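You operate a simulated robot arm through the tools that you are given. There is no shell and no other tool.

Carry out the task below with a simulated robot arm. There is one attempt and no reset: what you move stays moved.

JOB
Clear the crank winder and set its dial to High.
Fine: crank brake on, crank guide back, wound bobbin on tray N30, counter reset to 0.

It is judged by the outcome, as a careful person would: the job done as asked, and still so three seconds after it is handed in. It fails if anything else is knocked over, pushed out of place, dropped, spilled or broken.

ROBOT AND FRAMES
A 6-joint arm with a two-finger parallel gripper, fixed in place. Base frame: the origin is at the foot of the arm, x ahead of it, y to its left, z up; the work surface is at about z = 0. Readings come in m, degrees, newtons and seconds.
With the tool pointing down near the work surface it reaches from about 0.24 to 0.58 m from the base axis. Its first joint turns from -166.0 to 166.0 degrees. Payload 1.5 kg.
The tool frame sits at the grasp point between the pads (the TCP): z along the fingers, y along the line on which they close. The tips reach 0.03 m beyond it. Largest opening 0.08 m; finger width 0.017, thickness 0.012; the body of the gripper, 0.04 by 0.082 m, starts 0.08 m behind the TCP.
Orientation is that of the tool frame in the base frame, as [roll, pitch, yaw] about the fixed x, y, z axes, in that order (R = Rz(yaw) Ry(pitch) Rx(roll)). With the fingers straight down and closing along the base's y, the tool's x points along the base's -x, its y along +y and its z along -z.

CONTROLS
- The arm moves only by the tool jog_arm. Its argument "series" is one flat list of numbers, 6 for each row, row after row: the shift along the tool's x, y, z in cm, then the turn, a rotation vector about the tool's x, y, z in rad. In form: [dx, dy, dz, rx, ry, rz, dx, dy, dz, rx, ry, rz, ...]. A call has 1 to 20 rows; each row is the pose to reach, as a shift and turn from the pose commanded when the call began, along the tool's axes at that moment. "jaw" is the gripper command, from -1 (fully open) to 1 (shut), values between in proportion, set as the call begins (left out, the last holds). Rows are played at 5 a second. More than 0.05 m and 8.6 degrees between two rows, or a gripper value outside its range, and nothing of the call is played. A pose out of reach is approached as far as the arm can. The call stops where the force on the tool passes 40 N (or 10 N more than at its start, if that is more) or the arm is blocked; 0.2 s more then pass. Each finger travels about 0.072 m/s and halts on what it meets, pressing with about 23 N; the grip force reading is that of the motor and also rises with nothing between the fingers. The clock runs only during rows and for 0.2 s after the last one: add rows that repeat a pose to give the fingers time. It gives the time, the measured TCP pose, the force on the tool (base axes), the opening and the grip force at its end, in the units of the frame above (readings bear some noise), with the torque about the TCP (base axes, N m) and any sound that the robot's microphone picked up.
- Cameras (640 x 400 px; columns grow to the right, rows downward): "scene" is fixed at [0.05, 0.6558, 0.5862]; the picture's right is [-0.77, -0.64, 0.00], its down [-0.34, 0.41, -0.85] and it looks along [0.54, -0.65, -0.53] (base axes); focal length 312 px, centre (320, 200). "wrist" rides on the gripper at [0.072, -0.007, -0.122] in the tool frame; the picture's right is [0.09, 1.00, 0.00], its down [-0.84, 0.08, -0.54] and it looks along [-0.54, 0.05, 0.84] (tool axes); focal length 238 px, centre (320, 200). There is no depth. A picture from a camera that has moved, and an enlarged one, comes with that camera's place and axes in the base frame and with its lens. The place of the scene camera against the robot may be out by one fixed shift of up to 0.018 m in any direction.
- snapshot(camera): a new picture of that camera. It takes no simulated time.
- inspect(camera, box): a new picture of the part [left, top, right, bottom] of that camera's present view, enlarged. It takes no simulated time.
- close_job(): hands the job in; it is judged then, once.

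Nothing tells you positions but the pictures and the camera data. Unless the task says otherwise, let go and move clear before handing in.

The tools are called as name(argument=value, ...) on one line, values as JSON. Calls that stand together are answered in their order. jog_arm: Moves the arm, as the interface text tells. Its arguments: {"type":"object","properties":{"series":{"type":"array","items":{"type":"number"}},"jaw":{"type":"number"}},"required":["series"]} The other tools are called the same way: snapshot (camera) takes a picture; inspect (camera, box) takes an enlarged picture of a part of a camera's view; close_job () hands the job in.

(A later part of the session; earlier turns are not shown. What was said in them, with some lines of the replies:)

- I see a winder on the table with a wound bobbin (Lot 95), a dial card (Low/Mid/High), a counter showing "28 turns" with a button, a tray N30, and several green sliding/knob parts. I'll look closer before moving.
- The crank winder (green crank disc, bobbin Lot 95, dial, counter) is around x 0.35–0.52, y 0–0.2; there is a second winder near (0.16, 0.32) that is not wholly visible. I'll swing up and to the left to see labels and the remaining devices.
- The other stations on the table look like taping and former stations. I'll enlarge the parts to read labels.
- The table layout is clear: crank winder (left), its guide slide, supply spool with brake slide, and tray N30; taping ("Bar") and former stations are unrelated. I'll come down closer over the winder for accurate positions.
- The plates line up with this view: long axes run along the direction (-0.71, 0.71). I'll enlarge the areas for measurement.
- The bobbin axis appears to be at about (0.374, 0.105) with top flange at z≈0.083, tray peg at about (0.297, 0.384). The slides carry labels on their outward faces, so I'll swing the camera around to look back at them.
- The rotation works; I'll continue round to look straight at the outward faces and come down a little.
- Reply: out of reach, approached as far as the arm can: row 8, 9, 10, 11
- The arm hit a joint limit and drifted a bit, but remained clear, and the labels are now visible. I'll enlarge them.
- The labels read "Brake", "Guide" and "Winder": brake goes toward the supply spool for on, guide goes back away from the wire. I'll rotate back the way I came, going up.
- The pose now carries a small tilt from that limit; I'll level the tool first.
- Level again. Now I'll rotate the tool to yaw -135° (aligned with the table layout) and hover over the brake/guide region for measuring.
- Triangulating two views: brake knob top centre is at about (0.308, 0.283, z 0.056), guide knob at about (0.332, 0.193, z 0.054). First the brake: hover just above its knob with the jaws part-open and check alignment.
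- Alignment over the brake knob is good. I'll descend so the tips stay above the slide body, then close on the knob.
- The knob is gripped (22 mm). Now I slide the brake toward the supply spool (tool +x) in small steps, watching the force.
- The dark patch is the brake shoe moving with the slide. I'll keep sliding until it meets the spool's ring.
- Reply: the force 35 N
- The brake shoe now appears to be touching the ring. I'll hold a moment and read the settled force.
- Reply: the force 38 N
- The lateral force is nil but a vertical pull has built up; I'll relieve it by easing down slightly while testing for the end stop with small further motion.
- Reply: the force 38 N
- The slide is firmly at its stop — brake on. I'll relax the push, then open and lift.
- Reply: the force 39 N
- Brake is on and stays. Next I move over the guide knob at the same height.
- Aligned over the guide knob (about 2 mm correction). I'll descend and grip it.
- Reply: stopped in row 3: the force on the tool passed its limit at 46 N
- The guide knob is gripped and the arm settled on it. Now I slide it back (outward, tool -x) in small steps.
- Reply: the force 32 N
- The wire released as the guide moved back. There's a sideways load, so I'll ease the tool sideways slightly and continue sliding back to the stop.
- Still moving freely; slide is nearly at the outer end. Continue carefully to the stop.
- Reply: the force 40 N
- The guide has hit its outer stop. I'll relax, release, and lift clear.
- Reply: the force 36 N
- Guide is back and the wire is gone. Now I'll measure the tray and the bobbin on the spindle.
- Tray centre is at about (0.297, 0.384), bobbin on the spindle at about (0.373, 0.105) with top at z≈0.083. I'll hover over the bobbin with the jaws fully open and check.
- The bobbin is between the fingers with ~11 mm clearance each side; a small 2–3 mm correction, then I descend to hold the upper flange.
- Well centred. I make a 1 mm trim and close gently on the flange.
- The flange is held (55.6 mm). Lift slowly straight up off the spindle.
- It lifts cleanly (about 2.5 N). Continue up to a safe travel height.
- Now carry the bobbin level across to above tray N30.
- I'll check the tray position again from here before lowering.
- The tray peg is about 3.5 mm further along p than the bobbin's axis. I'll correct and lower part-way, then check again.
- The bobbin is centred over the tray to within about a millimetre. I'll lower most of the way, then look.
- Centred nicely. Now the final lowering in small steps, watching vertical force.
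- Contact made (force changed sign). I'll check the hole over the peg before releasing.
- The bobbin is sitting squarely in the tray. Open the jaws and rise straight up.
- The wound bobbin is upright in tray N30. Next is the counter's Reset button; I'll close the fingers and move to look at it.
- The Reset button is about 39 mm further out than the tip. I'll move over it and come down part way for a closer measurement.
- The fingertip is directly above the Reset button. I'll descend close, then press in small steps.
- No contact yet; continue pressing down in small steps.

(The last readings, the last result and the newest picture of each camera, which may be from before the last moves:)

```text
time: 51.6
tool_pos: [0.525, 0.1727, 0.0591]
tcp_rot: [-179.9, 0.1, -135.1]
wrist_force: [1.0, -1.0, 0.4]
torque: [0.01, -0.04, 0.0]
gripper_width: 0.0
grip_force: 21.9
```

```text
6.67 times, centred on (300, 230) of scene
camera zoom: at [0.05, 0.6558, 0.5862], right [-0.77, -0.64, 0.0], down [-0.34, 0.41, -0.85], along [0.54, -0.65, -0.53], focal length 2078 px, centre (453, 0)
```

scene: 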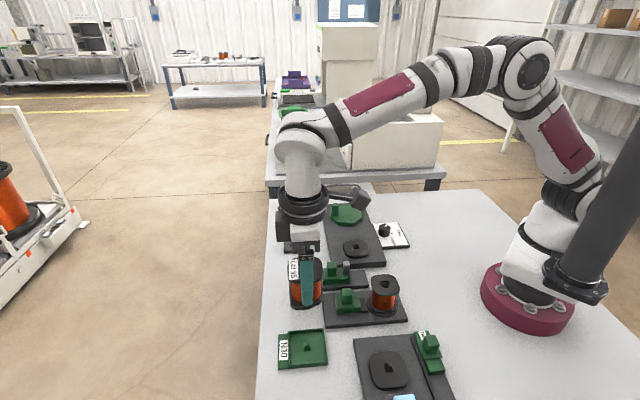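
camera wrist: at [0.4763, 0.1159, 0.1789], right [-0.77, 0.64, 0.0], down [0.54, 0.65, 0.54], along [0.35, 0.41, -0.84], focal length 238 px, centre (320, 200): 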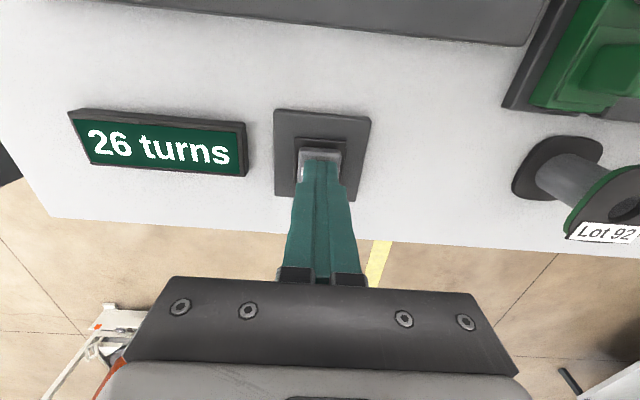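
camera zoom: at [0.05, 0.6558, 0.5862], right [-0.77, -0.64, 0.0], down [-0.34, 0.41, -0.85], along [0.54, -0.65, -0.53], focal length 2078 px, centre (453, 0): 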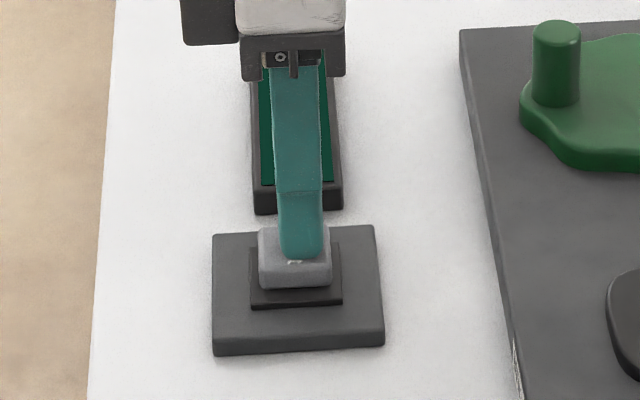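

jog_arm(series=[0, 0, 0.15, 0, 0, 0, 0, 0, 0.3, 0, 0, 0, 0, 0, 0.45, 0, 0, 0])

snapshot(camera="wrist")

```text
time: 52.5
tool_pos: [0.5243, 0.1721, 0.0537]
tcp_rot: [-179.8, 0.1, -135.1]
wrist_force: [0.7, -1.8, 3.2]
torque: [-0.06, 0.04, 0.05]
gripper_width: 0.0004
grip_force: 21.3
heard: click
```

```text
taken
camera wrist: at [0.4763, 0.116, 0.1746], right [-0.77, 0.64, 0.0], down [0.54, 0.65, 0.54], along [0.35, 0.41, -0.84], focal length 238 px, centre (320, 200)
```

wrist: 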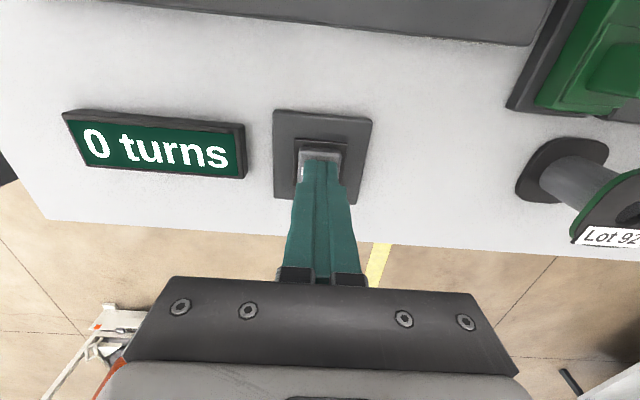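

A click, and the counter reads 0. I'll rise and move across to the dial.

jog_arm(series=[0, 0, -2, 0, 0, 0, 0, 0, -5, 0, 0, 0, 0, 0, -9, 0, 0, 0, 0, 0, -13, 0, 0, 0, 0, 0, -15, 0, 0, 0])

jog_arm(series=[4, -0.1, 0, 0, 0, 0, 8, -0.2, 0, 0, 0, 0, 12, -0.4, 0, 0, 0, 0, 16, -0.6, 0, 0, 0, 0, 20, -0.7, 0, 0, 0, 0, 23.5, -0.9, 0, 0, 0, 0], jaw=-0.4)

snapshot(camera="wrist")

inspect(camera="wrist", box=[240, 60, 400, 160])

snapshot(camera="scene")

```text
time: 53.6
tool_pos: [0.5222, 0.1716, 0.2038]
tcp_rot: [-179.9, 0.0, -135.1]
wrist_force: [-1.2, 0.7, -0.8]
torque: [-0.01, -0.02, -0.01]
gripper_width: 0.0
grip_force: 21.3
```

```text
time: 55.0
tool_pos: [0.3628, -0.0002, 0.2035]
tcp_rot: [-179.8, 0.1, -135.1]
wrist_force: [-0.1, 0.8, -0.4]
torque: [0.0, 0.0, 0.0]
gripper_width: 0.0562
grip_force: 0.0
```

```text
taken
camera wrist: at [0.315, -0.0556, 0.3239], right [-0.77, 0.64, 0.0], down [0.54, 0.65, 0.54], along [0.35, 0.41, -0.84], focal length 238 px, centre (320, 200)
```

wrist: 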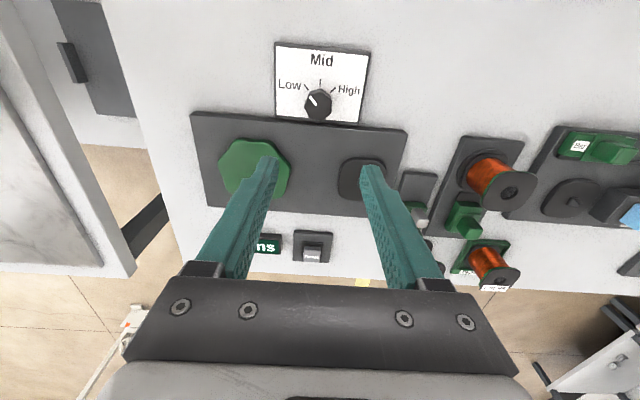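

```text
4.00 times, centred on (320, 110) of wrist
camera zoom: at [0.315, -0.0556, 0.3239], right [-0.77, 0.64, 0.0], down [0.54, 0.65, 0.54], along [0.35, 0.41, -0.84], focal length 953 px, centre (320, 560)
```

zoom: 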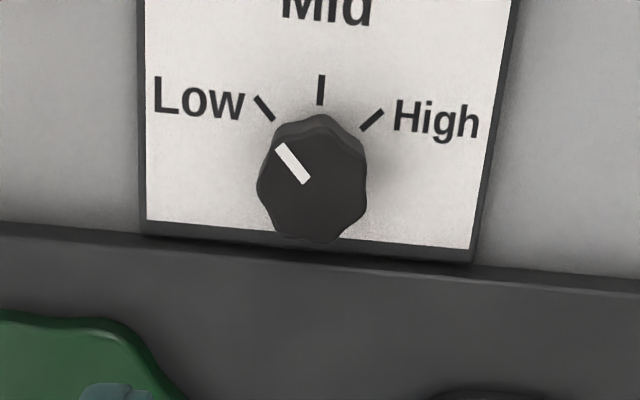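

```text
taken
```

scene: 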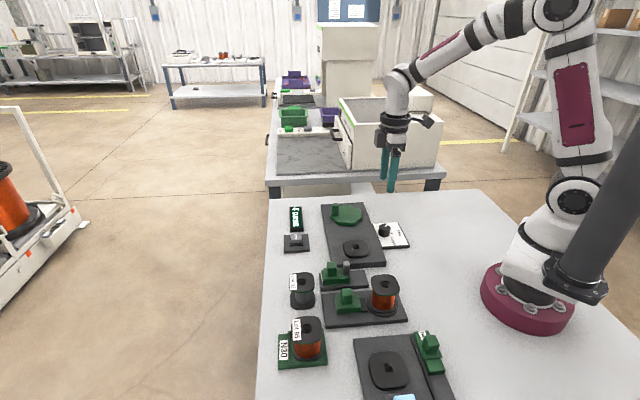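

The dial reads Low now; ticks run Low (left), Mid (top), High (right), so the knob turns about 80–90° clockwise seen from above. I'll move closer over the knob to measure its height and angles.

jog_arm(series=[1.4, -0.4, 2, 0, 0, 0, 1.4, -0.4, 4, 0, 0, 0, 1.4, -0.4, 6, 0, 0, 0, 1.4, -0.4, 8, 0, 0, 0])

snapshot(camera="wrist")

inspect(camera="wrist", box=[240, 60, 400, 160])

inspect(camera="scene", box=[350, 200, 430, 270])

```text
time: 56.0
tool_pos: [0.3564, -0.0113, 0.1239]
tcp_rot: [-179.8, 0.1, -135.1]
wrist_force: [0.1, 0.2, 0.3]
torque: [0.02, -0.01, 0.01]
gripper_width: 0.0564
grip_force: 0.1
```

```text
taken
camera wrist: at [0.3095, -0.0684, 0.2451], right [-0.77, 0.64, 0.0], down [0.54, 0.65, 0.54], along [0.35, 0.41, -0.84], focal length 238 px, centre (320, 200)
```

wrist: 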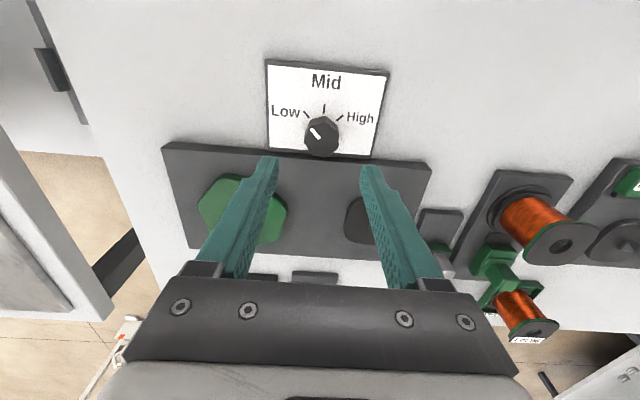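

```text
4.00 times, centred on (320, 110) of wrist
camera zoom: at [0.3095, -0.0684, 0.2451], right [-0.77, 0.64, 0.0], down [0.54, 0.65, 0.54], along [0.35, 0.41, -0.84], focal length 953 px, centre (320, 560)
```

zoom: 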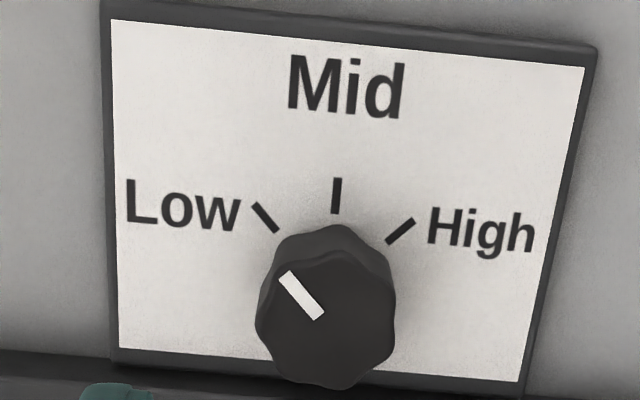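

```text
5.71 times, centred on (390, 235) of scene
camera zoom: at [0.05, 0.6558, 0.5862], right [-0.77, -0.64, 0.0], down [-0.34, 0.41, -0.85], along [0.54, -0.65, -0.53], focal length 1781 px, centre (-80, 0)
```

zoom: 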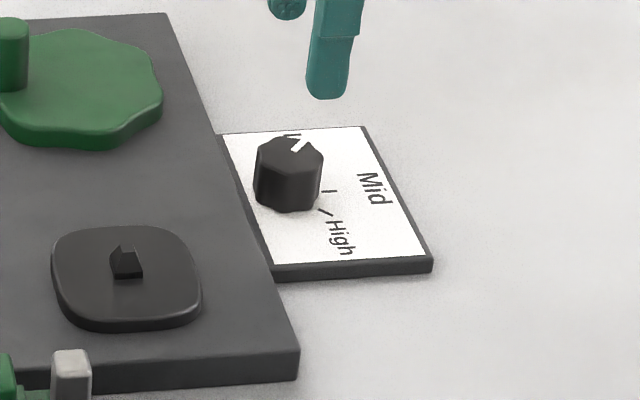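

I need the knob height more precisely relative to the neighbouring winder plate, so I'll enlarge the scene view of it.

inspect(camera="scene", box=[372, 214, 412, 254])

inspect(camera="wrist", box=[290, 100, 360, 170])

```text
10.00 times, centred on (392, 234) of scene
camera zoom: at [0.05, 0.6558, 0.5862], right [-0.77, -0.64, 0.0], down [-0.34, 0.41, -0.85], along [0.54, -0.65, -0.53], focal length 3116 px, centre (-400, -140)
```

zoom: 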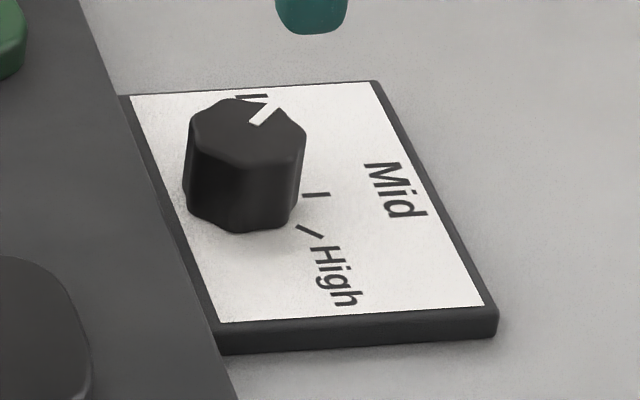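

```text
5.71 times, centred on (325, 135) of wrist
camera zoom: at [0.3095, -0.0684, 0.2451], right [-0.77, 0.64, 0.0], down [0.54, 0.65, 0.54], along [0.35, 0.41, -0.84], focal length 1362 px, centre (291, 571)
```

zoom: 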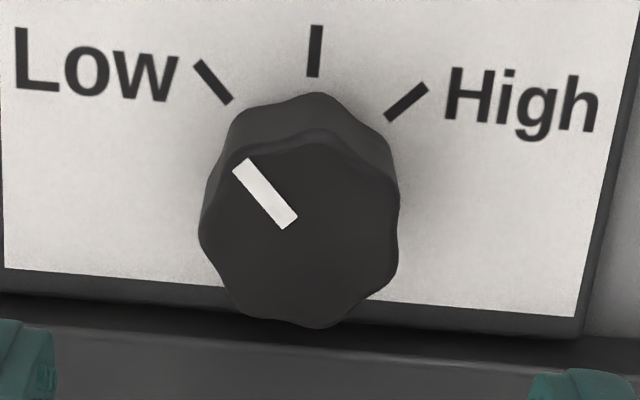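

Measured: knob top z≈0.033, card top ≈0.010, winder plate ≈0.019, ticks at ±45° about Mid, pointer exactly on Low. So I need a 90° clockwise turn; I'll pre-rotate the tool 45° the other way so the stroke is symmetric.

jog_arm(series=[0, 0.13, 0, 0, 0, -0.131, 0, 0.13, 0, 0, 0, -0.262, 0, 0.13, 0, 0, 0, -0.393, 0, 0.13, 0, 0, 0, -0.524, 0, 0.13, 0, 0, 0, -0.655, 0, 0.13, 0, 0, 0, -0.785], jaw=-0.2)

snapshot(camera="wrist")

inspect(camera="wrist", box=[270, 90, 370, 190])

```text
time: 57.5
tool_pos: [0.355, -0.0112, 0.1239]
tcp_rot: [-179.7, -0.1, -90.0]
wrist_force: [-0.2, 0.6, 0.1]
torque: [0.0, 0.01, -0.02]
gripper_width: 0.0479
grip_force: 0.1
```

```text
taken
camera wrist: at [0.361, -0.085, 0.2448], right [-1.0, -0.09, 0.0], down [-0.08, 0.84, 0.54], along [-0.05, 0.54, -0.84], focal length 238 px, centre (320, 200)
```

wrist: 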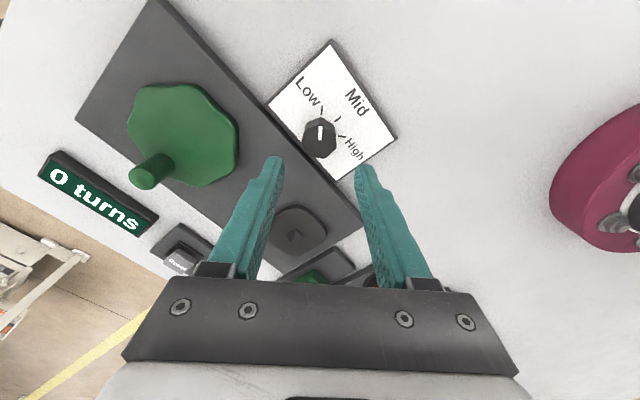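

```text
4.00 times, centred on (320, 140) of wrist
camera zoom: at [0.361, -0.085, 0.2448], right [-1.0, -0.09, 0.0], down [-0.08, 0.84, 0.54], along [-0.05, 0.54, -0.84], focal length 953 px, centre (320, 440)
```

zoom: 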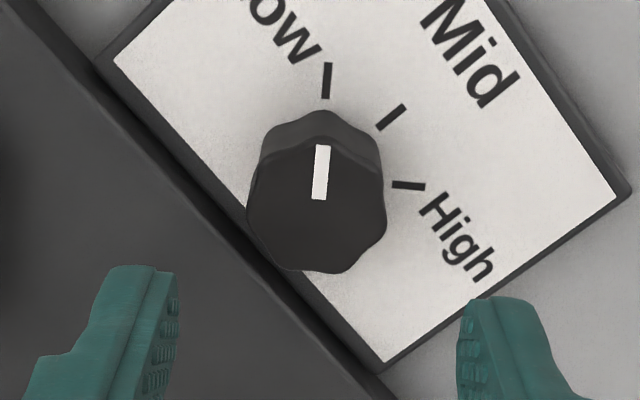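

Well centred (within ~1 mm). Descend so the tips straddle the knob but stay above the winder plate, then close.

jog_arm(series=[-0.08, -0.1, 2, 0, 0, 0, -0.08, -0.1, 4, 0, 0, 0, -0.08, -0.1, 6, 0, 0, 0, -0.08, -0.1, 7.1, 0, 0, 0])

inspect(camera="scene", box=[352, 194, 432, 264])

snapshot(camera="wrist")

```text
time: 58.5
tool_pos: [0.3571, -0.013, 0.0545]
tcp_rot: [-179.8, 0.0, -90.1]
wrist_force: [1.2, -0.5, 0.2]
torque: [-0.01, 0.01, -0.01]
gripper_width: 0.048
grip_force: 0.0
```

```text
5.71 times, centred on (392, 229) of scene
camera zoom: at [0.05, 0.6558, 0.5862], right [-0.77, -0.64, 0.0], down [-0.34, 0.41, -0.85], along [0.54, -0.65, -0.53], focal length 1781 px, centre (-91, 34)
```

zoom: 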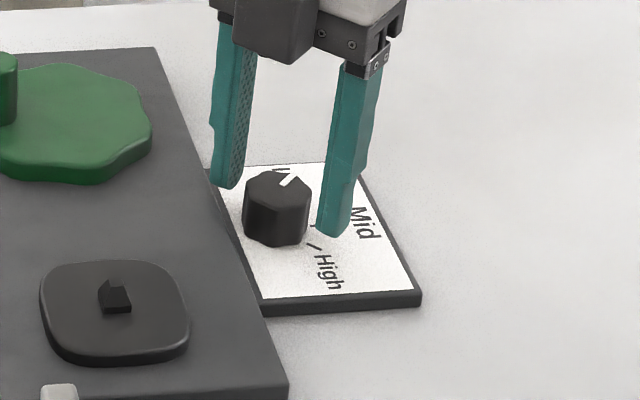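

```text
taken
camera wrist: at [0.3615, -0.0847, 0.174], right [-1.0, -0.09, 0.0], down [-0.08, 0.84, 0.54], along [-0.05, 0.54, -0.84], focal length 238 px, centre (320, 200)
```

wrist: 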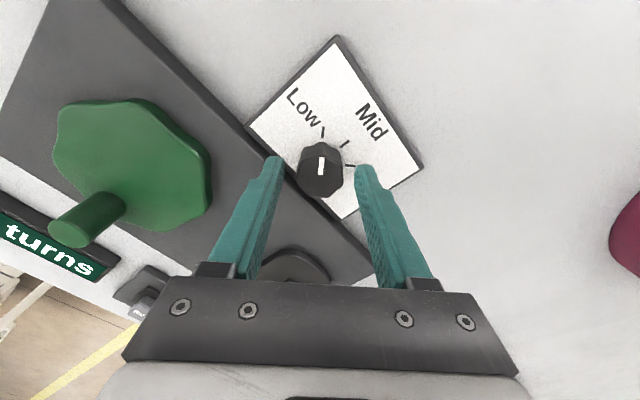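

jog_arm(series=[0, 0, 0, 0, 0, 0, 0, 0, 0, 0, 0, 0, 0, 0, 0, 0, 0, 0], jaw=1)

inspect(camera="wrist", box=[270, 110, 370, 210])

```text
time: 59.2
tool_pos: [0.3552, -0.0123, 0.0538]
tcp_rot: [-179.8, -0.1, -90.2]
wrist_force: [3.4, 1.5, -9.6]
torque: [0.05, 0.24, 0.03]
gripper_width: 0.0318
grip_force: 40.5
```

```text
4.00 times, centred on (320, 160) of wrist
camera zoom: at [0.3616, -0.0847, 0.1741], right [-1.0, -0.09, 0.0], down [-0.08, 0.84, 0.54], along [-0.05, 0.54, -0.84], focal length 953 px, centre (320, 360)
```

zoom: 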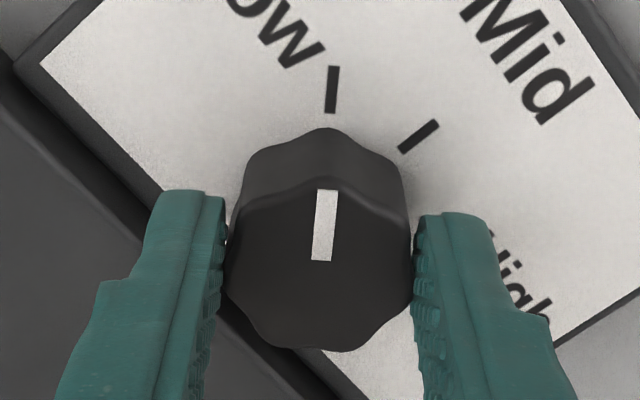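

The knob is gripped. Turn clockwise (positive about tool z), first half to Mid.

jog_arm(series=[0, 0, 0, 0, 0, 0.131, 0, 0, 0, 0, 0, 0.262, 0, 0, 0, 0, 0, 0.393, 0, 0, 0, 0, 0, 0.524, 0, 0, 0, 0, 0, 0.655, 0, 0, 0, 0, 0, 0.785])

inspect(camera="wrist", box=[270, 110, 370, 210])

```text
time: 60.3
tool_pos: [0.3561, -0.013, 0.0531]
tcp_rot: [-179.8, -0.1, -120.3]
wrist_force: [-1.4, -1.3, 5.9]
torque: [0.26, 0.18, -0.02]
gripper_width: 0.0313
grip_force: 40.5
stopped in row 5: the force on the tool passed its limit at 41 N (the readings are from after the stop); the commanded pose is now the measured one
```

```text
4.00 times, centred on (320, 160) of wrist
camera zoom: at [0.324, -0.078, 0.1739], right [-0.91, 0.42, 0.0], down [0.36, 0.76, 0.54], along [0.23, 0.49, -0.84], focal length 953 px, centre (320, 360)
```

zoom: 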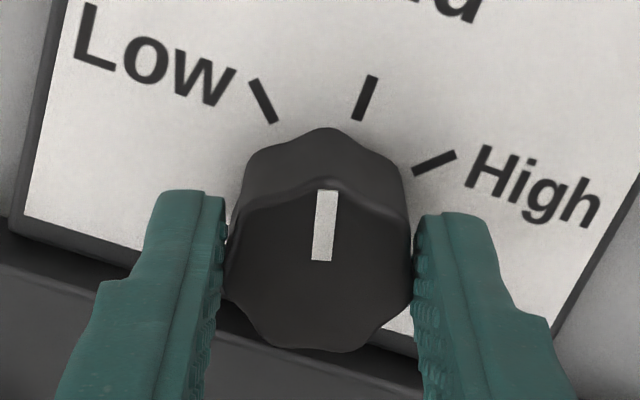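

The knob follows the gripper (30° so far). A transient force stopped the row; continue with finer steps.

jog_arm(series=[0, 0, 0, 0, 0, 0.08, 0, 0, 0, 0, 0, 0.16, 0, 0, 0, 0, 0, 0.24, 0, 0, 0, 0, 0, 0.32, 0, 0, 0, 0, 0, 0.4, 0, 0, 0, 0, 0, 0.48])

inspect(camera="wrist", box=[270, 110, 370, 210])

```text
time: 61.7
tool_pos: [0.356, -0.0126, 0.0534]
tcp_rot: [-179.9, 0.0, -148.1]
wrist_force: [-13.2, 15.1, 21.6]
torque: [0.71, 0.36, 0.03]
gripper_width: 0.0315
grip_force: 40.7
```

```text
4.00 times, centred on (320, 160) of wrist
camera zoom: at [0.2971, -0.0561, 0.1738], right [-0.61, 0.8, 0.0], down [0.67, 0.51, 0.54], along [0.43, 0.33, -0.84], focal length 953 px, centre (320, 360)
```

zoom: 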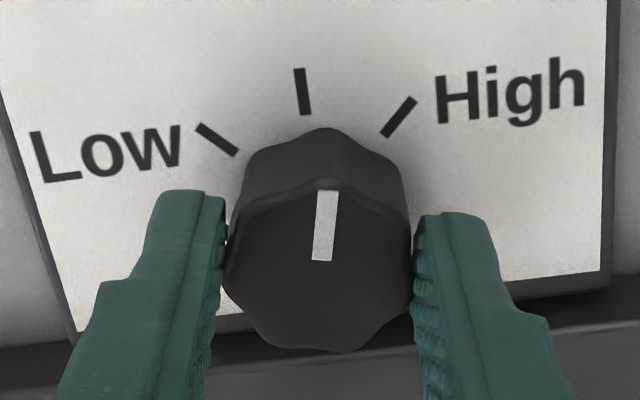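

Past Mid now; some side load is building, so I'll relieve it slightly and continue to High (32° more).

jog_arm(series=[0, 0.1, -0.05, 0, 0, 0, 0, 0.1, -0.05, 0, 0, 0.08, 0, 0.1, -0.05, 0, 0, 0.16, 0, 0.1, -0.05, 0, 0, 0.24, 0, 0.1, -0.05, 0, 0, 0.32, 0, 0.1, -0.05, 0, 0, 0.4])

inspect(camera="wrist", box=[270, 110, 370, 210])

```text
time: 63.1
tool_pos: [0.355, -0.0113, 0.0532]
tcp_rot: [-179.9, 0.1, -170.8]
wrist_force: [7.7, -8.4, -33.5]
torque: [0.07, 0.31, -0.06]
gripper_width: 0.0316
grip_force: 40.2
```

```text
4.00 times, centred on (320, 160) of wrist
camera zoom: at [0.2841, -0.0298, 0.1737], right [-0.25, 0.97, 0.0], down [0.81, 0.21, 0.54], along [0.53, 0.13, -0.84], focal length 953 px, centre (320, 360)
```

zoom: 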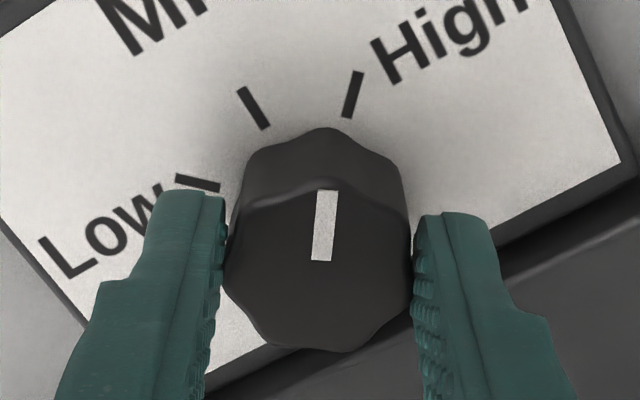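

jog_arm(series=[-0.03, -0.05, 0.05, 0, 0, 0, -0.03, -0.05, 0.05, 0, 0, 0.055, -0.03, -0.05, 0.05, 0, 0, 0.11, -0.03, -0.05, 0.05, 0, 0, 0.162, -0.03, -0.05, 0.05, 0, 0, 0.162])

inspect(camera="wrist", box=[270, 110, 370, 210])

```text
time: 64.3
tool_pos: [0.3558, -0.0114, 0.053]
tcp_rot: [-179.8, 0.0, 179.8]
wrist_force: [-15.3, 20.5, 7.4]
torque: [0.76, 0.77, 0.06]
gripper_width: 0.0314
grip_force: 40.4
```

```text
4.00 times, centred on (320, 160) of wrist
camera zoom: at [0.2825, -0.0183, 0.1739], right [-0.09, 1.0, 0.0], down [0.84, 0.08, 0.54], along [0.54, 0.05, -0.84], focal length 953 px, centre (320, 360)
```

zoom: 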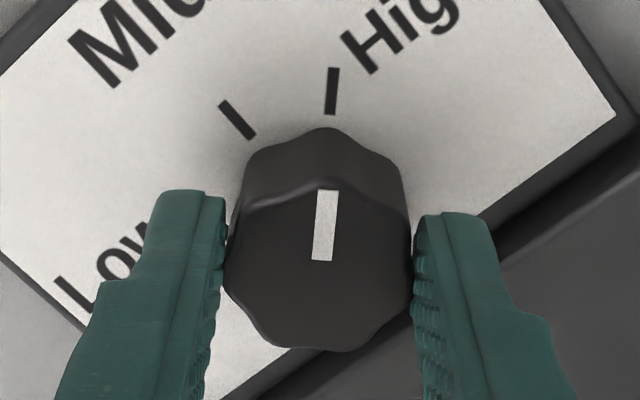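

The pointer is aligned with the High tick. Relieve the side load, release, and rise.

jog_arm(series=[0.05, 0.07, 0, 0, 0, 0])

jog_arm(series=[0, 0, 0, 0, 0, 0, 0, 0, 0, 0, 0, 0], jaw=-0.2)

inspect(camera="wrist", box=[270, 110, 370, 210])

```text
time: 64.7
tool_pos: [0.3552, -0.0121, 0.0546]
tcp_rot: [-179.9, 0.0, 180.0]
wrist_force: [-19.8, 13.9, 16.3]
torque: [0.69, 1.16, 0.0]
gripper_width: 0.0317
grip_force: 40.5
```

```text
time: 65.3
tool_pos: [0.3553, -0.012, 0.0531]
tcp_rot: [-179.8, 0.3, -180.0]
wrist_force: [0.9, 0.2, -0.1]
torque: [0.0, 0.03, 0.01]
gripper_width: 0.048
grip_force: 0.2
```

```text
4.00 times, centred on (320, 160) of wrist
camera zoom: at [0.2829, -0.0184, 0.1737], right [-0.09, 1.0, 0.0], down [0.84, 0.08, 0.54], along [0.54, 0.05, -0.84], focal length 953 px, centre (320, 360)
```

zoom: 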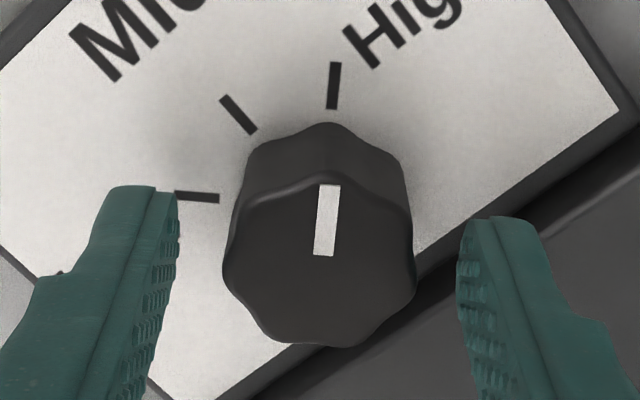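

Released and the pointer stays on High. I'll rise straight up and back off, then verify everything.

jog_arm(series=[0, 0, -2, 0, 0, 0, 0, 0, -5, 0, 0, 0, 0, 0, -9, 0, 0, 0, 0, 0, -13, 0, 0, 0, 0, 0, -17, 0, 0, 0, 0, 0, -21, 0, 0, 0])

snapshot(camera="wrist")

inspect(camera="wrist", box=[230, 40, 430, 165])

snapshot(camera="scene")

inspect(camera="scene", box=[260, 190, 420, 290])

inspect(camera="scene", box=[260, 260, 440, 380])

```text
time: 66.7
tool_pos: [0.3514, -0.011, 0.2635]
tcp_rot: [-179.9, 0.1, 179.9]
wrist_force: [-0.2, 0.1, 0.1]
torque: [-0.01, -0.01, -0.02]
gripper_width: 0.0478
grip_force: 0.1
```

```text
taken
camera wrist: at [0.2792, -0.0175, 0.384], right [-0.09, 1.0, 0.0], down [0.84, 0.08, 0.54], along [0.54, 0.05, -0.84], focal length 238 px, centre (320, 200)
```

wrist: 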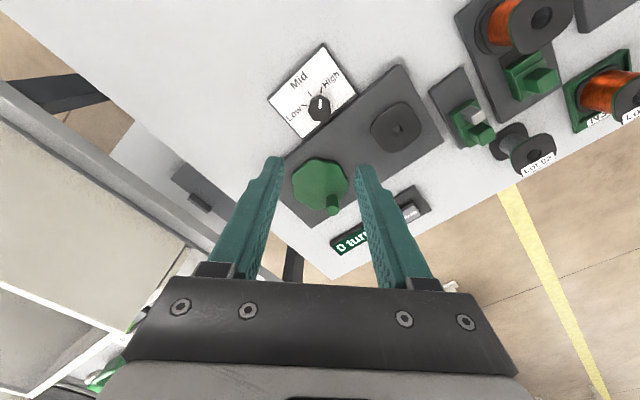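

```text
3.20 times, centred on (330, 102) of wrist
camera zoom: at [0.2792, -0.0175, 0.384], right [-0.09, 1.0, 0.0], down [0.84, 0.08, 0.54], along [0.54, 0.05, -0.84], focal length 763 px, centre (288, 512)
```

zoom: 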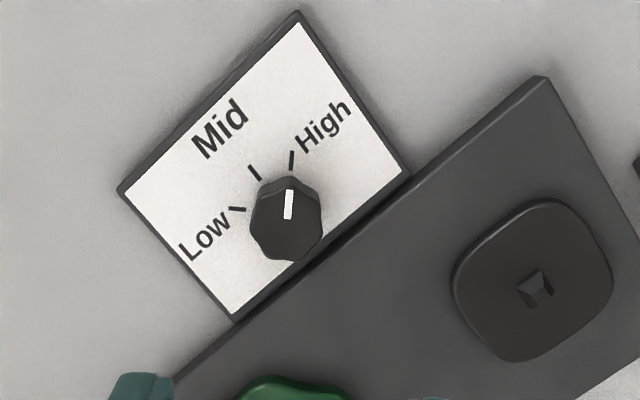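

```text
taken
```

scene: 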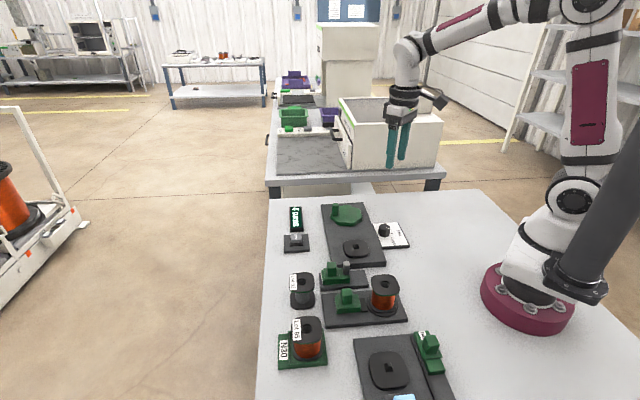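

```text
4.00 times, centred on (340, 240) of scene
camera zoom: at [0.05, 0.6558, 0.5862], right [-0.77, -0.64, 0.0], down [-0.34, 0.41, -0.85], along [0.54, -0.65, -0.53], focal length 1246 px, centre (240, 40)
```

zoom: 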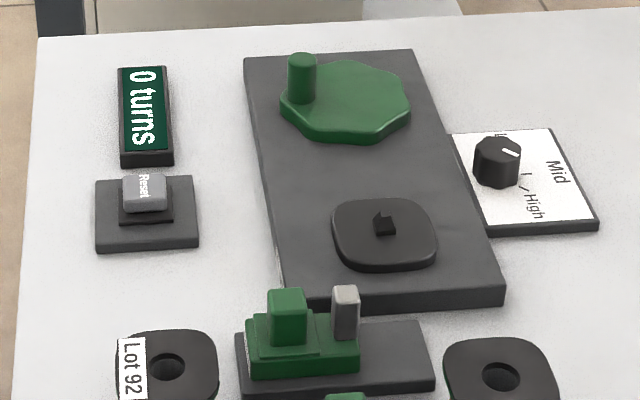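

```text
3.33 times, centred on (350, 320) of scene
camera zoom: at [0.05, 0.6558, 0.5862], right [-0.77, -0.64, 0.0], down [-0.34, 0.41, -0.85], along [0.54, -0.65, -0.53], focal length 1039 px, centre (220, -200)
```

zoom: 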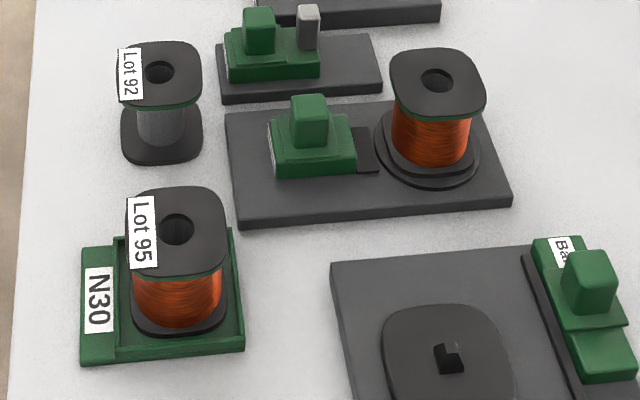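

Everything reads as asked: dial High, counter 0 turns, guide back, brake on, Lot 95 in tray N30. One last close check of the bobbin seating and the brake before handing in.

inspect(camera="scene", box=[270, 310, 340, 370])

inspect(camera="scene", box=[315, 250, 410, 330])

inspect(camera="scene", box=[372, 214, 412, 254])

```text
6.67 times, centred on (305, 340) of scene
camera zoom: at [0.05, 0.6558, 0.5862], right [-0.77, -0.64, 0.0], down [-0.34, 0.41, -0.85], along [0.54, -0.65, -0.53], focal length 2078 px, centre (420, -733)
```

zoom: 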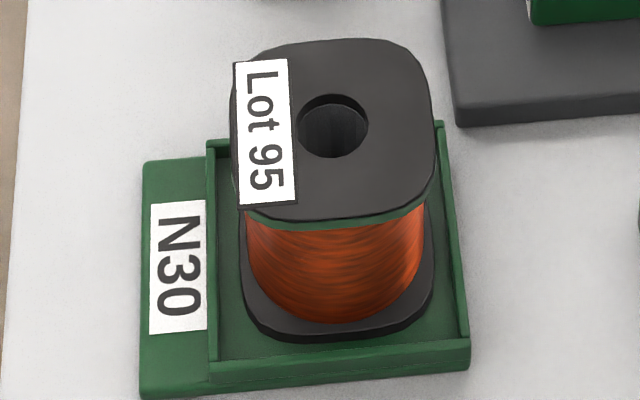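

```text
5.00 times, centred on (362, 290) of scene
camera zoom: at [0.05, 0.6558, 0.5862], right [-0.77, -0.64, 0.0], down [-0.34, 0.41, -0.85], along [0.54, -0.65, -0.53], focal length 1558 px, centre (108, -250)
```

zoom: 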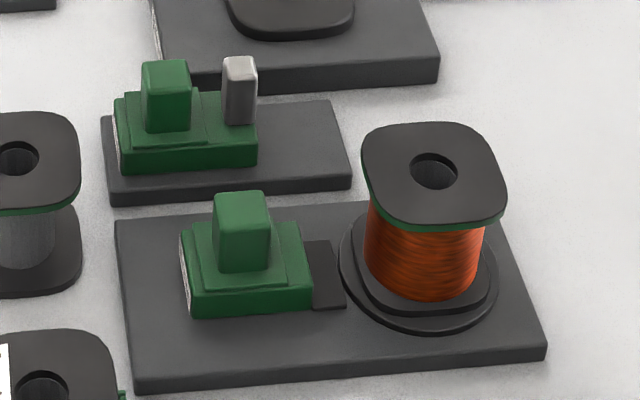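

```text
10.00 times, centred on (392, 234) of scene
camera zoom: at [0.05, 0.6558, 0.5862], right [-0.77, -0.64, 0.0], down [-0.34, 0.41, -0.85], along [0.54, -0.65, -0.53], focal length 3116 px, centre (-400, -140)
```

zoom: 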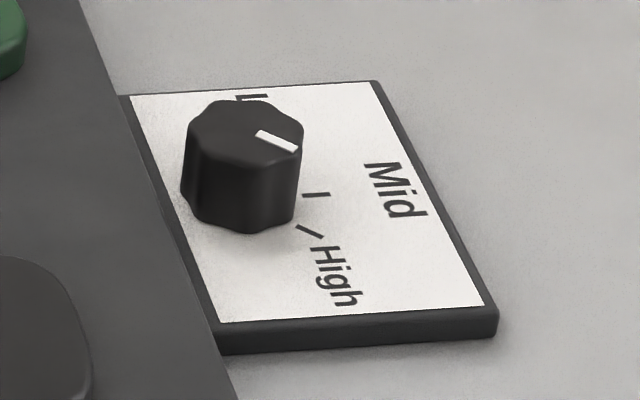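

The bobbin sits flat in tray N30 and the brake shoe is against the ring. The guide is at its back stop, the counter reads 0, and the dial pointer lies along the High tick. The arm is clear, so I'm handing in.

close_job()

```text
The job is handed in.
```

The crank winder is cleared and its dial is set to High; I've handed the job in. I checked each item in the camera pictures just before that:

- **Brake:** on, with the slide pushed to its stop and the shoe against the supply spool's ring.
- **Guide:** back at its outer stop. The wire to the supply spool disappeared from view as the guide moved back.
- **Bobbin:** the wound one, Lot 95, sits flat and upright in tray N30.
- **Counter:** reads "0 turns"; the Reset button clicked when pressed.
- **Dial:** the pointer lies along the High tick and stayed there after release.

Nothing else was knocked over or dropped, and the arm finished open and clear above the dial. While looking for labels early on, the arm reached a joint limit and drifted a few centimetres, but touched nothing.
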